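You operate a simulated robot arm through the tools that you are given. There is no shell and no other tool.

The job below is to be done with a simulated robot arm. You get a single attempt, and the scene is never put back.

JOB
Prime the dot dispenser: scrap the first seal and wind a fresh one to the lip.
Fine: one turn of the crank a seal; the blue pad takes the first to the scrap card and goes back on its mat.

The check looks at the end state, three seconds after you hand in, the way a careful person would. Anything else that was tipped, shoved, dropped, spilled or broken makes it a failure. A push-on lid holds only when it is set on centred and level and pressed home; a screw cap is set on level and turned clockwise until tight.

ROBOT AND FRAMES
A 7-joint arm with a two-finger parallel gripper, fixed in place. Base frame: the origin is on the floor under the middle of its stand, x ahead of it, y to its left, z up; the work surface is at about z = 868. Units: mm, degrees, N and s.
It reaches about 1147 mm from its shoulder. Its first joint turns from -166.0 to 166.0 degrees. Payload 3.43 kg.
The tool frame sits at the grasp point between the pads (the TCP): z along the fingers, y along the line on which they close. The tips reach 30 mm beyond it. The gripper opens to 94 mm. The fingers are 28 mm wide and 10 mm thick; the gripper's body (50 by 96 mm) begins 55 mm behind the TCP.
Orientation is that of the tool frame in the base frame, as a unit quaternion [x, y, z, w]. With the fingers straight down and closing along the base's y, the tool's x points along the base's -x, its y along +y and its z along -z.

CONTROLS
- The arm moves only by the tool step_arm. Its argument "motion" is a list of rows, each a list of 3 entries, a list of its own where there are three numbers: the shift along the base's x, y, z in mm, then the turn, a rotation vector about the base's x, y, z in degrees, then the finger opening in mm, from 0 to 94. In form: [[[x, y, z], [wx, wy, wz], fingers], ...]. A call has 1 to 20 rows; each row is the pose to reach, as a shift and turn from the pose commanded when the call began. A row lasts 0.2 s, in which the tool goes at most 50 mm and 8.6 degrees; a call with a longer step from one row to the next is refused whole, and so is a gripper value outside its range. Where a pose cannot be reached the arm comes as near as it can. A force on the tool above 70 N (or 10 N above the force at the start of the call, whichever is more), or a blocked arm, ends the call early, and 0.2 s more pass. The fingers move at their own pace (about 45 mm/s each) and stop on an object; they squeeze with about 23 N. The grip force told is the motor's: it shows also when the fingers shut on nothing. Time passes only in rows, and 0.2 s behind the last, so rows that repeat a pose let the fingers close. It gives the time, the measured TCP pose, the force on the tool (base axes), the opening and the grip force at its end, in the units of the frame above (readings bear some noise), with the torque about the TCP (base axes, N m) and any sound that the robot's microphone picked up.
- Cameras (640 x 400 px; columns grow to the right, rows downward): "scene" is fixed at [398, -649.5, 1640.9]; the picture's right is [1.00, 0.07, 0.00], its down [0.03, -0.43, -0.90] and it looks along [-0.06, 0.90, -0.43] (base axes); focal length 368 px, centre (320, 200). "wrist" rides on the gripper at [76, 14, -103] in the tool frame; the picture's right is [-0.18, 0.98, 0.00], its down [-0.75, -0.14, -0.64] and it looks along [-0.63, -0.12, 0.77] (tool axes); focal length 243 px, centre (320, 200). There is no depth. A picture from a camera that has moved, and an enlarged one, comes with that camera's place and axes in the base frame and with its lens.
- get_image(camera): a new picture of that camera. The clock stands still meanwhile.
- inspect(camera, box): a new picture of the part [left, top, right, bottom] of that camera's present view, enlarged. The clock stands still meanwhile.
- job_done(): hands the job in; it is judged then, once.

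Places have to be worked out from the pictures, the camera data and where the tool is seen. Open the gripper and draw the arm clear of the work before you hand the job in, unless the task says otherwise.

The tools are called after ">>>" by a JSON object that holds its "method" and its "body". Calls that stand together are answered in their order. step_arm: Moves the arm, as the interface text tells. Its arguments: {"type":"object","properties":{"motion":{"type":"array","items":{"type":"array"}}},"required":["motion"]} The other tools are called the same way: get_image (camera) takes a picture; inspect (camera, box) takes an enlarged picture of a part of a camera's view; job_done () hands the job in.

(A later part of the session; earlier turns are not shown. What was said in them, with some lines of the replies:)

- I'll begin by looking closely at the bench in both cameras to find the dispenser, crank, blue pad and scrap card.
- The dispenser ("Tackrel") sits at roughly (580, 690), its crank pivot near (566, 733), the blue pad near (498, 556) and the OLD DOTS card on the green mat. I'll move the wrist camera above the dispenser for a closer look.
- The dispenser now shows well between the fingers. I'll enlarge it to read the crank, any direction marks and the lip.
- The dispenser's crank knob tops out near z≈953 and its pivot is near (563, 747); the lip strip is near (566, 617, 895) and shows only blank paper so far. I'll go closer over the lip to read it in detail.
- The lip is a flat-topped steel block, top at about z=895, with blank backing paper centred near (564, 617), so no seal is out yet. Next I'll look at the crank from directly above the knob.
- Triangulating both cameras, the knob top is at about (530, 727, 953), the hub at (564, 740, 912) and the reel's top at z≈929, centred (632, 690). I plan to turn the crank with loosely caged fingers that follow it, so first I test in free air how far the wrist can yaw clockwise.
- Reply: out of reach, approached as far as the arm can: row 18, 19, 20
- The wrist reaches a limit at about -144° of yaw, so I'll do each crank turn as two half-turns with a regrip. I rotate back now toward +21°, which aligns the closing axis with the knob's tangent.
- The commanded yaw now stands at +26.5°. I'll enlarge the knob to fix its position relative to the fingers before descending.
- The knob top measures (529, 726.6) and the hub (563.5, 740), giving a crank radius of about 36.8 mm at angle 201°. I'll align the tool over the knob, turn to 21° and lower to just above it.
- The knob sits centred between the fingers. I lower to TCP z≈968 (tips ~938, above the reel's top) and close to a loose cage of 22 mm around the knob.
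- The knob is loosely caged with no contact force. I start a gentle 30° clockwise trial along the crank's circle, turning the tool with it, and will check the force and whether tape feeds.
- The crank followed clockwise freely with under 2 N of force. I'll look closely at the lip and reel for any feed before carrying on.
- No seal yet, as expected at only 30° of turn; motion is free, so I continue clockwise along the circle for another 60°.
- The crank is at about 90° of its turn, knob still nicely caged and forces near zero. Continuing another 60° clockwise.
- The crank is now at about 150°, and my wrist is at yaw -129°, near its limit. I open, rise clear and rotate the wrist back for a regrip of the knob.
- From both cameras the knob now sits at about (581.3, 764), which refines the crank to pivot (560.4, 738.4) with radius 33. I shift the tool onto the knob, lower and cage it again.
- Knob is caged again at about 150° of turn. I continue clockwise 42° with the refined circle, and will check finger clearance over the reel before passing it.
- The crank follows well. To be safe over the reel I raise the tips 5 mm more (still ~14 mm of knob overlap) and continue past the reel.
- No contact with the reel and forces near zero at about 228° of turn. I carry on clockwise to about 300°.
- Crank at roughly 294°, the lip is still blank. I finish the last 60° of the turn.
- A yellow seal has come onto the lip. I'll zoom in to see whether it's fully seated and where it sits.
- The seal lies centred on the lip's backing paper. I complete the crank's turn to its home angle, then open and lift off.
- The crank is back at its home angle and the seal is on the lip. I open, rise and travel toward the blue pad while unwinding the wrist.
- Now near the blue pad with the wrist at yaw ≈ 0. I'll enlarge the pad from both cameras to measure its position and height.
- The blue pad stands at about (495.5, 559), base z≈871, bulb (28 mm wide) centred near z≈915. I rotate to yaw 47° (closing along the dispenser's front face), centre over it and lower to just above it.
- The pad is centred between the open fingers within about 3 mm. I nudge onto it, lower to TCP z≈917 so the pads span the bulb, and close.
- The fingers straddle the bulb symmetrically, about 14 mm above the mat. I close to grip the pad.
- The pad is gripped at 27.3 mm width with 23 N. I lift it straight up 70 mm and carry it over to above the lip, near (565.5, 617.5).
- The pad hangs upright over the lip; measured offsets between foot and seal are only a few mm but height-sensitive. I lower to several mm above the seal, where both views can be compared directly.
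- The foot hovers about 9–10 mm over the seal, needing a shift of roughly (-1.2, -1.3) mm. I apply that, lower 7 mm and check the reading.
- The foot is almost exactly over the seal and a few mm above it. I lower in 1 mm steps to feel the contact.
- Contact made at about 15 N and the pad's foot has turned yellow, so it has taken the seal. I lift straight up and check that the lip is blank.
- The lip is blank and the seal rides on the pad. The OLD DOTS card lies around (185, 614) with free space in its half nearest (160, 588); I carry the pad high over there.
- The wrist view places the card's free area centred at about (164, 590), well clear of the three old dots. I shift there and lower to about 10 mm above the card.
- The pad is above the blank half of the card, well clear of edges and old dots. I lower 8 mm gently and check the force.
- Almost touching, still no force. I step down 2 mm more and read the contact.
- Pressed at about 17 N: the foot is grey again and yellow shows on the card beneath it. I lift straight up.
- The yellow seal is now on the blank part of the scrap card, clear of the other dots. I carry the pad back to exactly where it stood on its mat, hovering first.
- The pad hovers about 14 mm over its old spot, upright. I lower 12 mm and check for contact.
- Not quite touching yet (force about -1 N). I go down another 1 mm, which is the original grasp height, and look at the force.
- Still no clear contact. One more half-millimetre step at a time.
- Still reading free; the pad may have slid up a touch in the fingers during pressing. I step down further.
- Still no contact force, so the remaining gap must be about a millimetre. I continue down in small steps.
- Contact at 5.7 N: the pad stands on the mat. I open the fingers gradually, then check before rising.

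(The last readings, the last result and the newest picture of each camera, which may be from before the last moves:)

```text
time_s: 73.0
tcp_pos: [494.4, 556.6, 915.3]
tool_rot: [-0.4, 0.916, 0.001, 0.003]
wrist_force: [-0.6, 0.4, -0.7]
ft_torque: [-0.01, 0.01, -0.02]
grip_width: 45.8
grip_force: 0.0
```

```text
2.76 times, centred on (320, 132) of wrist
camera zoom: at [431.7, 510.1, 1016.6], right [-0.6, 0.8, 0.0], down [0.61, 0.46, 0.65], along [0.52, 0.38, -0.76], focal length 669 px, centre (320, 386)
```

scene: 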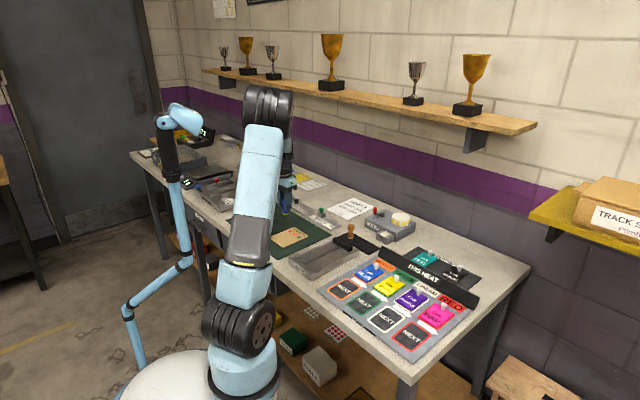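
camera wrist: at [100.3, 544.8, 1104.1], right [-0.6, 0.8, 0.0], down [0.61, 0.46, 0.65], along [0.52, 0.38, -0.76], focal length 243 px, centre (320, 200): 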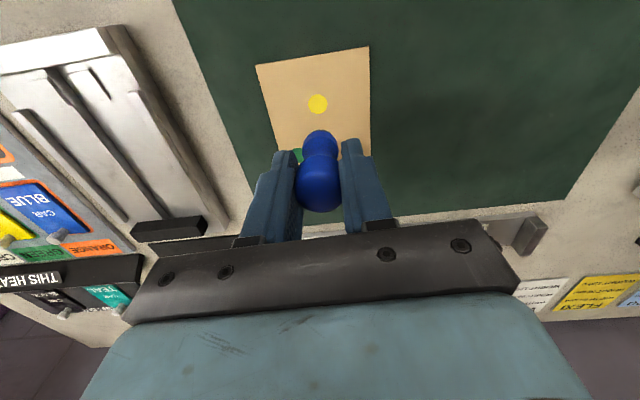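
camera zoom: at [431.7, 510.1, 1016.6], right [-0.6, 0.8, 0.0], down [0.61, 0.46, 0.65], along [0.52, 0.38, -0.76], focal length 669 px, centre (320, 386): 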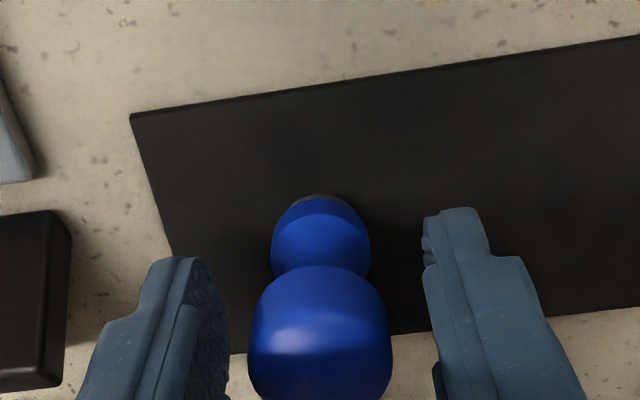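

The pad stands upright on its mat, freed. I rise straight up, then travel to above the crank knob for the second turn.

>>> {"method": "step_arm", "body": {"motion": [[[0, 0, 10], [0, 0, 0], 46], [[0, 0, 25], [0, 0, 0], 50], [[0, 0, 45], [0, 0, 0], 50], [[0, 0, 70], [0, 0, 0], 50], [[0, 0, 95], [0, 0, 0], 50], [[5, 25, 110], [0, 0, -5], 50], [[11, 54, 110], [0, 0, -10], 50], [[17, 84, 110], [0, 0, -15], 50], [[23, 114, 110], [0, 0, -20], 50], [[29, 144, 105], [0, 0, -25], 50], [[34.7, 169.8, 100], [0, 0, -26.2], 50], [[34.7, 169.8, 100], [0, 0, -26.2], 50], [[34.7, 169.8, 100], [0, 0, -26.2], 50]]}}

>>> {"method": "inspect", "body": {"camera": "wrist", "box": [220, 80, 420, 205]}}

>>> {"method": "inspect", "body": {"camera": "scene", "box": [330, 180, 430, 250]}}

```text
time_s: 75.8
tcp_pos: [531.5, 726.6, 1015.6]
tool_rot: [-0.182, 0.983, -0.001, 0.002]
wrist_force: [-0.1, -0.2, -0.2]
ft_torque: [0.01, 0.02, 0.0]
grip_width: 50.0
grip_force: 0.1
```

```text
3.20 times, centred on (320, 142) of wrist
camera zoom: at [455.0, 712.8, 1117.7], right [-0.18, 0.98, 0.0], down [0.75, 0.14, 0.65], along [0.64, 0.12, -0.76], focal length 776 px, centre (320, 384)
```

zoom: 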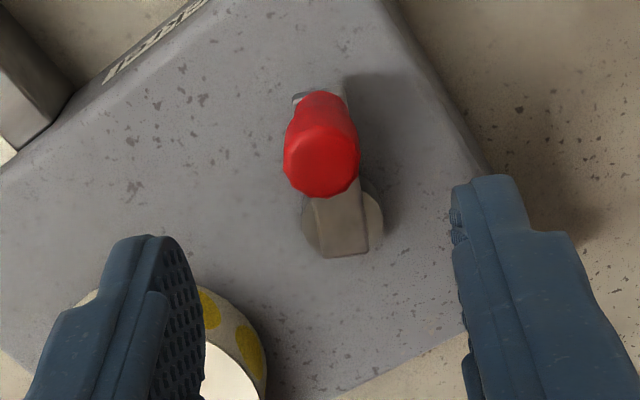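

```text
5.71 times, centred on (380, 215) of scene
camera zoom: at [398.0, -649.5, 1640.9], right [1.0, 0.07, 0.0], down [0.03, -0.43, -0.9], along [-0.06, 0.9, -0.43], focal length 2103 px, centre (-23, 114)
```

zoom: 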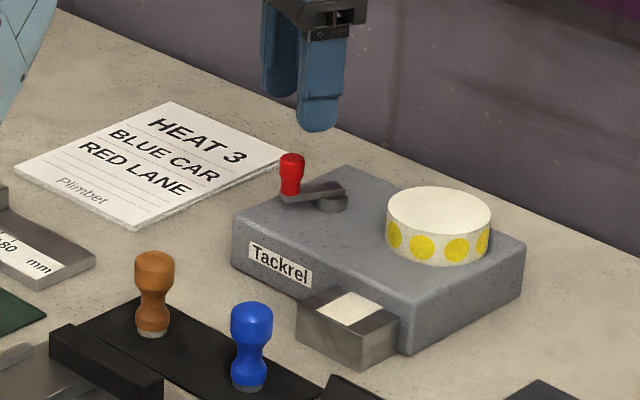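

The blue pad stands on its mat and the crank is at home with a blank lip. I centre on the knob, lower to TCP z≈973 and cage it again.

>>> {"method": "step_arm", "body": {"motion": [[[-2.5, 0, 0], [0, 0, 0], 50], [[-2.5, 0, -15], [0, 0, 0], 50], [[-2.5, 0, -30], [0, 0, 0], 50], [[-2.5, 0, -43], [0, 0, 0], 50], [[-2.5, 0, -43], [0, 0, 0], 36], [[-2.5, 0, -43], [0, 0, 0], 24], [[-2.5, 0, -43], [0, 0, 0], 22], [[-2.5, 0, -43], [0, 0, 0], 22]]}}

>>> {"method": "inspect", "body": {"camera": "wrist", "box": [220, 80, 420, 205]}}

>>> {"method": "inspect", "body": {"camera": "scene", "box": [340, 180, 440, 243]}}

```text
time_s: 77.6
tcp_pos: [526.6, 727.1, 973.0]
tool_rot: [-0.182, 0.983, -0.001, 0.003]
wrist_force: [-0.2, 0.9, 0.4]
ft_torque: [0.02, 0.03, 0.01]
grip_width: 21.9
grip_force: 0.0
```

```text
3.20 times, centred on (320, 142) of wrist
camera zoom: at [450.5, 712.5, 1073.8], right [-0.18, 0.98, 0.0], down [0.75, 0.14, 0.65], along [0.64, 0.12, -0.76], focal length 776 px, centre (320, 384)
```

zoom: 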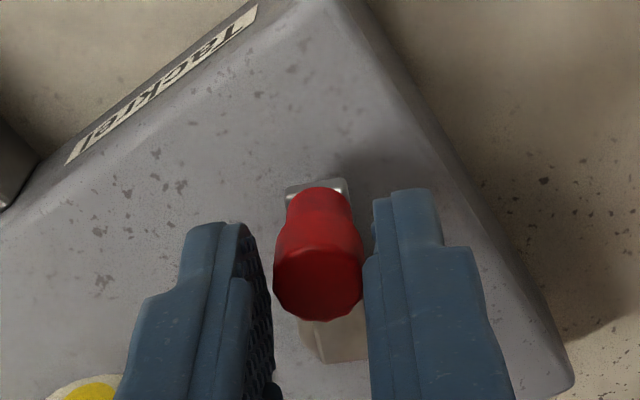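

```text
6.35 times, centred on (390, 212) of scene
camera zoom: at [398.0, -649.5, 1640.9], right [1.0, 0.07, 0.0], down [0.03, -0.43, -0.9], along [-0.06, 0.9, -0.43], focal length 2336 px, centre (-124, 127)
```

zoom: 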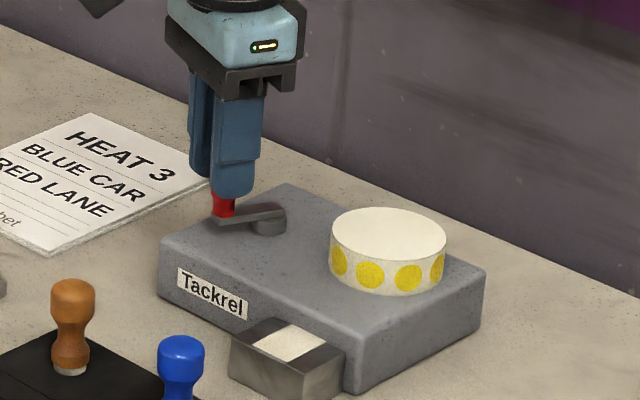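

Knob caged. I run the first 120° of the second clockwise turn along the same circle.

>>> {"method": "step_arm", "body": {"motion": [[[-1.0, 3.4, 0], [0, 0, -6], 22], [[-1.7, 6.9, 0], [0, 0, -12], 22], [[-2.0, 10.4, 0], [0, 0, -18], 22], [[-2.0, 14.0, 0], [0, 0, -24], 22], [[-1.5, 17.5, 0], [0, 0, -30], 22], [[-0.7, 21.0, 0], [0, 0, -36], 22], [[0.4, 24.4, 0], [0, 0, -42], 22], [[1.9, 27.6, 0], [0, 0, -48], 22], [[3.8, 30.6, 0], [0, 0, -54], 22], [[5.9, 33.5, 0], [0, 0, -60], 22], [[8.3, 36.1, 0], [0, 0, -66], 22], [[11.0, 38.4, 0], [0, 0, -72], 22], [[13.9, 40.5, 0], [0, 0, -78], 22], [[17.05, 42.2, 0], [0, 0, -84], 22], [[20.3, 43.6, 0], [0, 0, -90], 22], [[23.7, 44.6, 0], [0, 0, -96], 22], [[27.2, 45.3, 0], [0, 0, -102], 22], [[30.8, 45.6, 0], [0, 0, -108], 22], [[34.3, 45.55, 0], [0, 0, -114], 22], [[37.85, 45.1, 0], [0, 0, -120], 22]]}}

>>> {"method": "inspect", "body": {"camera": "scene", "box": [340, 180, 440, 243]}}

>>> {"method": "inspect", "body": {"camera": "wrist", "box": [220, 80, 420, 205]}}

```text
time_s: 81.8
tcp_pos: [564.7, 771.2, 971.5]
tool_rot: [0.761, 0.649, -0.003, 0.001]
wrist_force: [0.5, 0.5, -0.5]
ft_torque: [-0.01, 0.03, 0.02]
grip_width: 22.1
grip_force: 0.0
```

```text
6.35 times, centred on (390, 212) of scene
camera zoom: at [398.0, -649.5, 1640.9], right [1.0, 0.07, 0.0], down [0.03, -0.43, -0.9], along [-0.06, 0.9, -0.43], focal length 2336 px, centre (-124, 127)
```

zoom: 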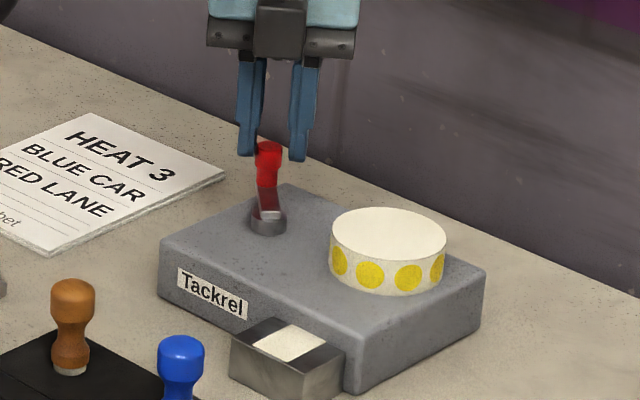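

```text
3.20 times, centred on (320, 142) of wrist
camera zoom: at [591.2, 845.4, 1073.8], right [0.94, -0.34, 0.0], down [-0.26, -0.72, 0.65], along [-0.22, -0.61, -0.76], focal length 776 px, centre (320, 384)
```

zoom: 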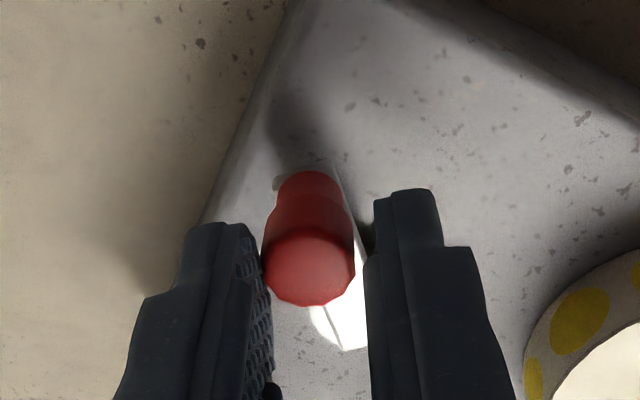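

Good, the crank is at about 120° with negligible force. I carry on to 150°, then open, lift and begin rewinding the wrist for the regrip.

>>> {"method": "step_arm", "body": {"motion": [[[3.5, -0.8, 0], [0, 0, -6], 22], [[6.8, -2.0, 0], [0, 0, -12], 22], [[10.1, -3.5, 0], [0, 0, -18], 22], [[13.1, -5.3, 0], [0, 0, -24], 22], [[15.95, -7.4, 0], [0, 0, -30], 22], [[15.95, -7.4, 0], [0, 0, -30], 36], [[15.95, -7.4, 0], [0, 0, -30], 50], [[15.95, -7.4, 15], [0, 0, -30], 50], [[15.95, -7.4, 30], [0, 0, -30], 50], [[15.95, -7.4, 42], [0, 0, -30], 50], [[15.95, -7.4, 42], [0, 0, -21.5], 50], [[15.95, -7.4, 42], [0, 0, -13], 50], [[15.95, -7.4, 42], [0, 0, -4.5], 50], [[15.95, -7.4, 42], [0, 0, 4], 50], [[15.95, -7.4, 42], [0, 0, 12.5], 50], [[15.95, -7.4, 42], [0, 0, 21], 50], [[15.95, -7.4, 42], [0, 0, 29.5], 50], [[15.95, -7.4, 42], [0, 0, 38], 50], [[15.95, -7.4, 42], [0, 0, 46.5], 50], [[15.95, -7.4, 42], [0, 0, 55], 50]]}}

>>> {"method": "step_arm", "body": {"motion": [[[0, 0, 0], [0, 0, 8.5], 50], [[0, 0, 0], [0, 0, 17], 50], [[0, 0, 0], [0, 0, 25.5], 50], [[0, 0, 0], [0, 0, 34], 50], [[0, 0, 0], [0, 0, 42.5], 50], [[0, 0, 0], [0, 0, 51], 50], [[0, 0, 0], [0, 0, 59.5], 50], [[0, 0, 0], [0, 0, 68], 50], [[0, 0, 0], [0, 0, 76.5], 50], [[0, 0, 0], [0, 0, 85], 50], [[0, 0, 0], [0, 0, 93.5], 50], [[0, 0, 0], [0, 0, 99], 50], [[0, 0, 0], [0, 0, 99], 50], [[0, 0, 0], [0, 0, 99], 50]]}}

>>> {"method": "inspect", "body": {"camera": "wrist", "box": [220, 80, 420, 205]}}

>>> {"method": "inspect", "body": {"camera": "scene", "box": [340, 180, 440, 243]}}

```text
time_s: 86.0
tcp_pos: [580.3, 763.9, 1013.3]
tool_rot: [0.374, 0.927, -0.003, 0.001]
wrist_force: [0.3, -0.5, -0.7]
ft_torque: [0.0, -0.03, -0.01]
grip_width: 49.8
grip_force: 0.1
```

```text
time_s: 89.0
tcp_pos: [581.4, 765.6, 1013.4]
tool_rot: [-0.462, 0.887, 0.001, 0.003]
wrist_force: [0.1, -0.3, -0.3]
ft_torque: [-0.04, -0.02, -0.02]
grip_width: 49.9
grip_force: 0.1
```

```text
3.20 times, centred on (320, 142) of wrist
camera zoom: at [525.2, 709.8, 1115.3], right [-0.7, 0.71, 0.0], down [0.54, 0.53, 0.65], along [0.46, 0.45, -0.76], focal length 776 px, centre (320, 384)
```

zoom: 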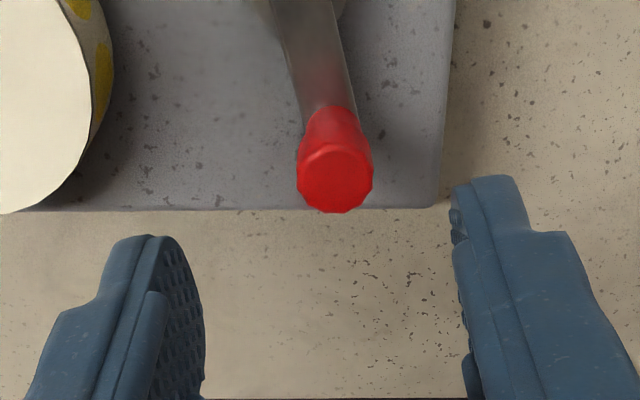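

```text
6.35 times, centred on (390, 212) of scene
camera zoom: at [398.0, -649.5, 1640.9], right [1.0, 0.07, 0.0], down [0.03, -0.43, -0.9], along [-0.06, 0.9, -0.43], focal length 2336 px, centre (-124, 127)
```

zoom: 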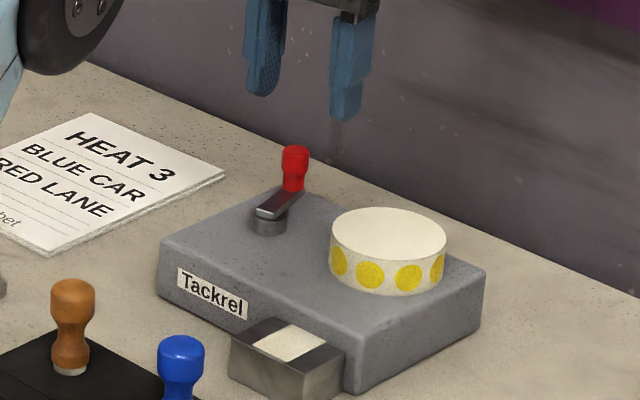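

The knob is about 3 mm toward the trailing side of my fingers (crank at ~143°). I recentre on it, lower and cage it.

>>> {"method": "step_arm", "body": {"motion": [[[-2.5, 1.8, 0], [0, 0, 0], 50], [[-2.5, 1.8, -15], [0, 0, 0], 50], [[-2.5, 1.8, -30], [0, 0, 0], 50], [[-2.5, 1.8, -41], [0, 0, 0], 50], [[-2.5, 1.8, -41], [0, 0, 0], 36], [[-2.5, 1.8, -41], [0, 0, 0], 24], [[-2.5, 1.8, -41], [0, 0, 0], 22], [[-2.5, 1.8, -41], [0, 0, 0], 22]]}}

>>> {"method": "inspect", "body": {"camera": "wrist", "box": [220, 80, 420, 205]}}

```text
time_s: 90.8
tcp_pos: [576.2, 765.8, 972.9]
tool_rot: [-0.461, 0.887, 0.0, 0.002]
wrist_force: [-0.5, 0.1, -0.7]
ft_torque: [0.01, -0.04, 0.02]
grip_width: 21.9
grip_force: 0.1
```

```text
3.20 times, centred on (320, 142) of wrist
camera zoom: at [522.2, 711.7, 1074.9], right [-0.7, 0.71, 0.0], down [0.54, 0.53, 0.65], along [0.46, 0.45, -0.76], focal length 776 px, centre (320, 384)
```

zoom: 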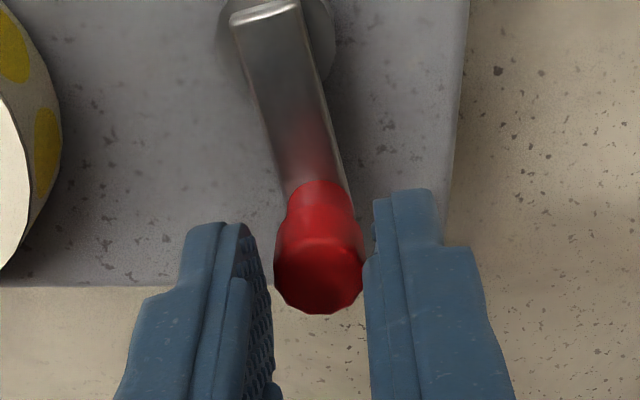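

Knob centred in the cage. I continue clockwise 120° past the reel, at the same height that cleared it before.

>>> {"method": "step_arm", "body": {"motion": [[[2.8, -2.0, 0.5], [0, 0, -5.2], 22], [[5.4, -4.25, 1], [0, 0, -10.4], 22], [[7.8, -6.8, 1], [0, 0, -15.6], 22], [[9.9, -9.5, 1], [0, 0, -20.8], 22], [[11.65, -12.5, 1], [0, 0, -26], 22], [[13.1, -15.6, 1], [0, 0, -31.2], 22], [[14.2, -18.9, 1], [0, 0, -36.4], 22], [[15.0, -22.3, 1], [0, 0, -41.6], 22], [[15.4, -25.7, 1], [0, 0, -46.8], 22], [[15.5, -29.1, 1], [0, 0, -52], 22], [[15.2, -32.6, 1], [0, 0, -57.2], 22], [[14.5, -36.0, 1], [0, 0, -62.4], 22], [[13.5, -39.3, 1], [0, 0, -67.6], 22], [[12.2, -42.5, 1], [0, 0, -72.8], 22], [[10.5, -45.5, 1], [0, 0, -78], 22], [[8.5, -48.3, 1], [0, 0, -83.2], 22], [[6.25, -50.9, 1], [0, 0, -88.4], 22], [[3.7, -53.3, 1], [0, 0, -93.6], 22], [[1.0, -55.35, 1], [0, 0, -98.8], 22], [[-2.0, -57.1, 1], [0, 0, -104], 22]]}}

>>> {"method": "inspect", "body": {"camera": "scene", "box": [340, 180, 440, 243]}}

>>> {"method": "inspect", "body": {"camera": "wrist", "box": [220, 80, 420, 205]}}

```text
time_s: 95.0
tcp_pos: [575.9, 708.4, 973.1]
tool_rot: [0.416, 0.909, -0.002, 0.002]
wrist_force: [-0.3, 0.3, -0.6]
ft_torque: [0.0, -0.01, 0.0]
grip_width: 22.0
grip_force: 0.1
```

```text
6.35 times, centred on (390, 212) of scene
camera zoom: at [398.0, -649.5, 1640.9], right [1.0, 0.07, 0.0], down [0.03, -0.43, -0.9], along [-0.06, 0.9, -0.43], focal length 2336 px, centre (-124, 127)
```

zoom: 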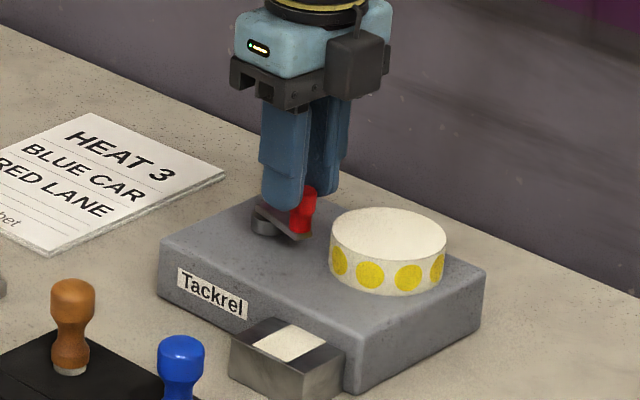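

```text
3.20 times, centred on (320, 142) of wrist
camera zoom: at [537.6, 776.2, 1073.8], right [0.86, 0.5, 0.0], down [0.39, -0.66, 0.65], along [0.32, -0.56, -0.76], focal length 776 px, centre (320, 384)
```

zoom: 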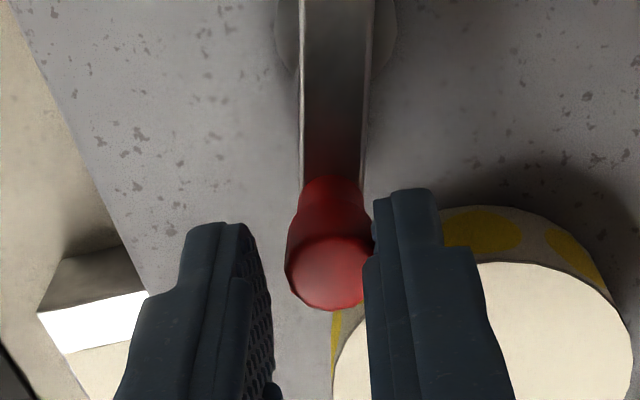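

All smooth at about 260°. I run on to about 345° and check for the new seal.

>>> {"method": "step_arm", "body": {"motion": [[[-3.1, -1.5, 0], [0, 0, -5.2], 22], [[-6.4, -2.6, 0], [0, 0, -10.4], 22], [[-9.8, -3.4, 0], [0, 0, -15.6], 22], [[-13.2, -3.8, 0], [0, 0, -20.8], 22], [[-16.6, -3.8, 0], [0, 0, -26], 22], [[-20.1, -3.5, 0], [0, 0, -31.2], 22], [[-23.5, -2.9, 0], [0, 0, -36.4], 22], [[-26.8, -1.9, 0], [0, 0, -41.6], 22], [[-30.0, -0.5, 0], [0, 0, -46.8], 22], [[-33.0, 1.15, 0], [0, 0, -52], 22], [[-35.8, 3.1, 0], [0, 0, -57.2], 22], [[-38.4, 5.4, 0], [0, 0, -62.4], 22], [[-40.8, 7.9, 0], [0, 0, -67.6], 22], [[-42.85, 10.7, 0], [0, 0, -72.8], 22]]}}

>>> {"method": "inspect", "body": {"camera": "scene", "box": [340, 180, 440, 243]}}

>>> {"method": "inspect", "body": {"camera": "wrist", "box": [160, 60, 480, 260]}}

```text
time_s: 98.0
tcp_pos: [532.6, 720.7, 973.1]
tool_rot: [0.874, 0.486, -0.004, 0.0]
wrist_force: [-0.3, -0.9, -0.3]
ft_torque: [0.04, 0.01, 0.02]
grip_width: 22.0
grip_force: 0.0
```

```text
6.35 times, centred on (390, 212) of scene
camera zoom: at [398.0, -649.5, 1640.9], right [1.0, 0.07, 0.0], down [0.03, -0.43, -0.9], along [-0.06, 0.9, -0.43], focal length 2336 px, centre (-124, 127)
```

zoom: 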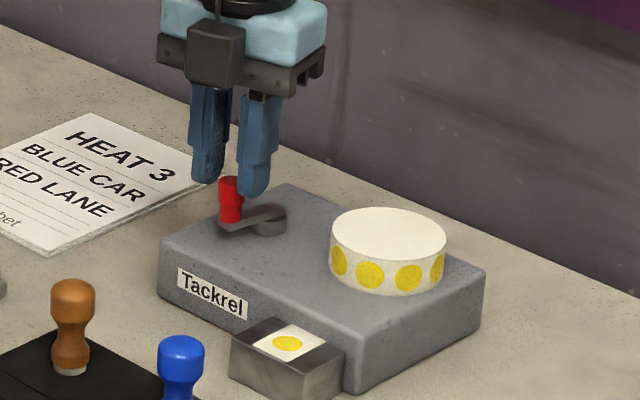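

```text
2.00 times, centred on (320, 160) of wrist
camera zoom: at [586.1, 777.5, 1075.3], right [0.74, -0.68, 0.0], down [-0.51, -0.56, 0.65], along [-0.44, -0.48, -0.76], focal length 485 px, centre (320, 280)
```

zoom: 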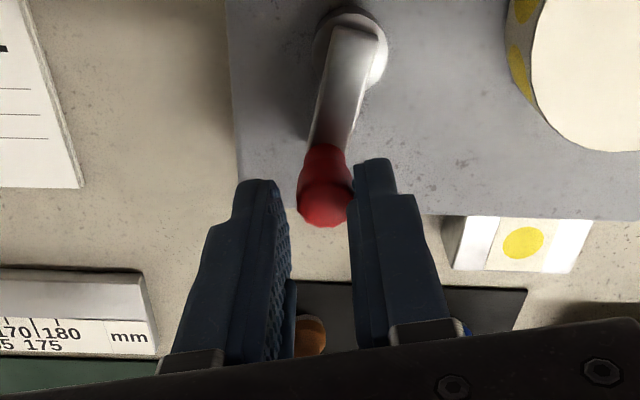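

The fresh yellow seal is on the lip. I bring the crank the last few degrees to home, as on the first turn.

>>> {"method": "step_arm", "body": {"motion": [[[-1.8, 3.0, 0], [0, 0, -3.5], 22], [[-3.2, 6.1, 0], [0, 0, -7], 22], [[-3.9, 7.9, 0], [0, 0, -9], 22], [[-3.9, 7.9, 0], [0, 0, -9], 22]]}}

>>> {"method": "inspect", "body": {"camera": "scene", "box": [340, 180, 440, 243]}}

```text
time_s: 99.0
tcp_pos: [529.7, 728.3, 973.2]
tool_rot: [0.909, 0.416, -0.002, 0.0]
wrist_force: [0.0, 0.0, -0.5]
ft_torque: [-0.01, -0.03, -0.04]
grip_width: 21.9
grip_force: 0.1
```

```text
6.35 times, centred on (390, 212) of scene
camera zoom: at [398.0, -649.5, 1640.9], right [1.0, 0.07, 0.0], down [0.03, -0.43, -0.9], along [-0.06, 0.9, -0.43], focal length 2336 px, centre (-124, 127)
```

zoom: 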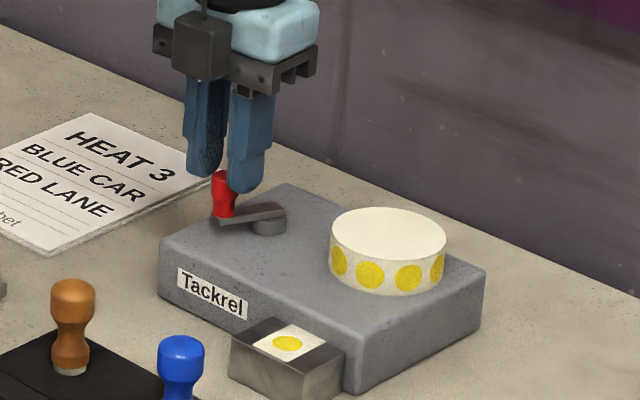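

The crank is home with a fresh seal on the lip. I open, rise straight off the knob and draw the arm back clear.

>>> {"method": "step_arm", "body": {"motion": [[[0, 0, 0], [0, 0, 0], 36], [[0, 0, 0], [0, 0, 0], 50], [[0, 0, 0], [0, 0, 0], 50], [[0, 0, 15], [0, 0, 0], 50], [[0, 0, 40], [0, 0, 0], 50], [[0, 0, 70], [0, 0, 8], 50], [[0, 0, 100], [0, 0, 16], 60], [[-2, -15, 125], [0, 0, 24], 70], [[-5, -40, 145], [0, 0, 32], 80], [[-10, -70, 160], [0, 0, 40], 90], [[-15, -100, 175], [0, 0, 48], 94], [[-20, -135, 190], [0, 0, 56], 94], [[-25, -170, 205], [0, 0, 64], 94], [[-30, -205, 220], [0, 0, 72], 94], [[-35, -240, 235], [0, 0, 80], 94], [[-40, -275, 250], [0, 0, 88], 94], [[-45, -310, 265], [0, 0, 96], 94], [[-50, -345, 280], [0, 0, 104], 94], [[-55, -380, 295], [0, 0, 112], 94], [[-60, -410, 310], [0, 0, 120], 94]]}}

>>> {"method": "get_image", "body": {"camera": "scene"}}

>>> {"method": "inspect", "body": {"camera": "scene", "box": [330, 190, 430, 253]}}

>>> {"method": "inspect", "body": {"camera": "scene", "box": [250, 190, 360, 260]}}

```text
time_s: 103.2
tcp_pos: [468.7, 318.2, 1283.1]
tool_rot: [0.094, 0.996, -0.003, 0.002]
wrist_force: [0.7, -0.1, 0.2]
ft_torque: [-0.02, 0.04, -0.05]
grip_width: 93.9
grip_force: 0.1
```

```text
taken
```

scene: 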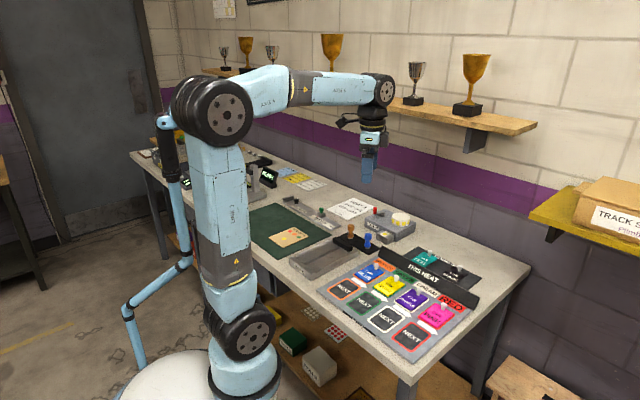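

```text
6.35 times, centred on (380, 222) of scene
camera zoom: at [398.0, -649.5, 1640.9], right [1.0, 0.07, 0.0], down [0.03, -0.43, -0.9], along [-0.06, 0.9, -0.43], focal length 2336 px, centre (-61, 64)
```

zoom: 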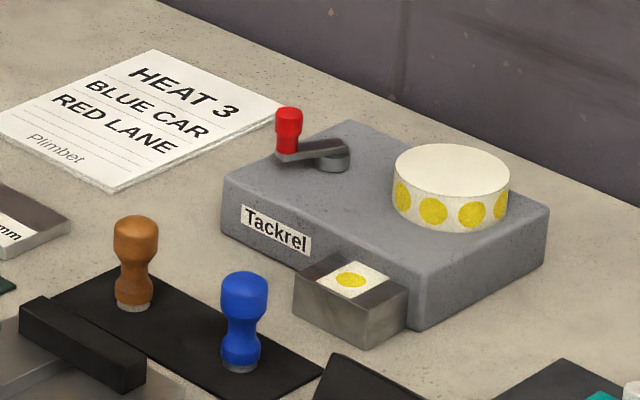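

```text
5.71 times, centred on (305, 225) of scene
camera zoom: at [398.0, -649.5, 1640.9], right [1.0, 0.07, 0.0], down [0.03, -0.43, -0.9], along [-0.06, 0.9, -0.43], focal length 2103 px, centre (406, 57)
```

zoom: 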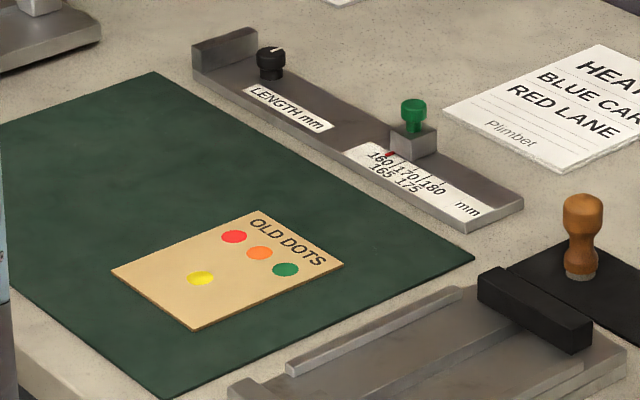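

The seal is on the scrap card clear of the old dots, the blue pad stands on its mat, and a fresh seal sits on the lip. Nothing else has moved, and the arm is clear with the gripper open, so I hand in.

>>> {"method": "job_done", "body": {}}

```text
The job is handed in.
```

The dot dispenser is primed, and I've handed the job in; the verdict hasn't come back.

- **First seal:** one clockwise turn of the crank brought it to the lip. The blue pad took it to the OLD DOTS card and pressed it onto the blank part, clear of the three old dots.
- **Blue pad:** it is back on its mat, standing upright where it was, with no seal left on it.
- **Fresh seal:** a second full turn wound a new seal onto the lip, centred on the backing paper. The crank is back at its starting angle.

In the last pictures nothing else looked moved or tipped. The gripper was open and the arm clear of the work when I handed in.
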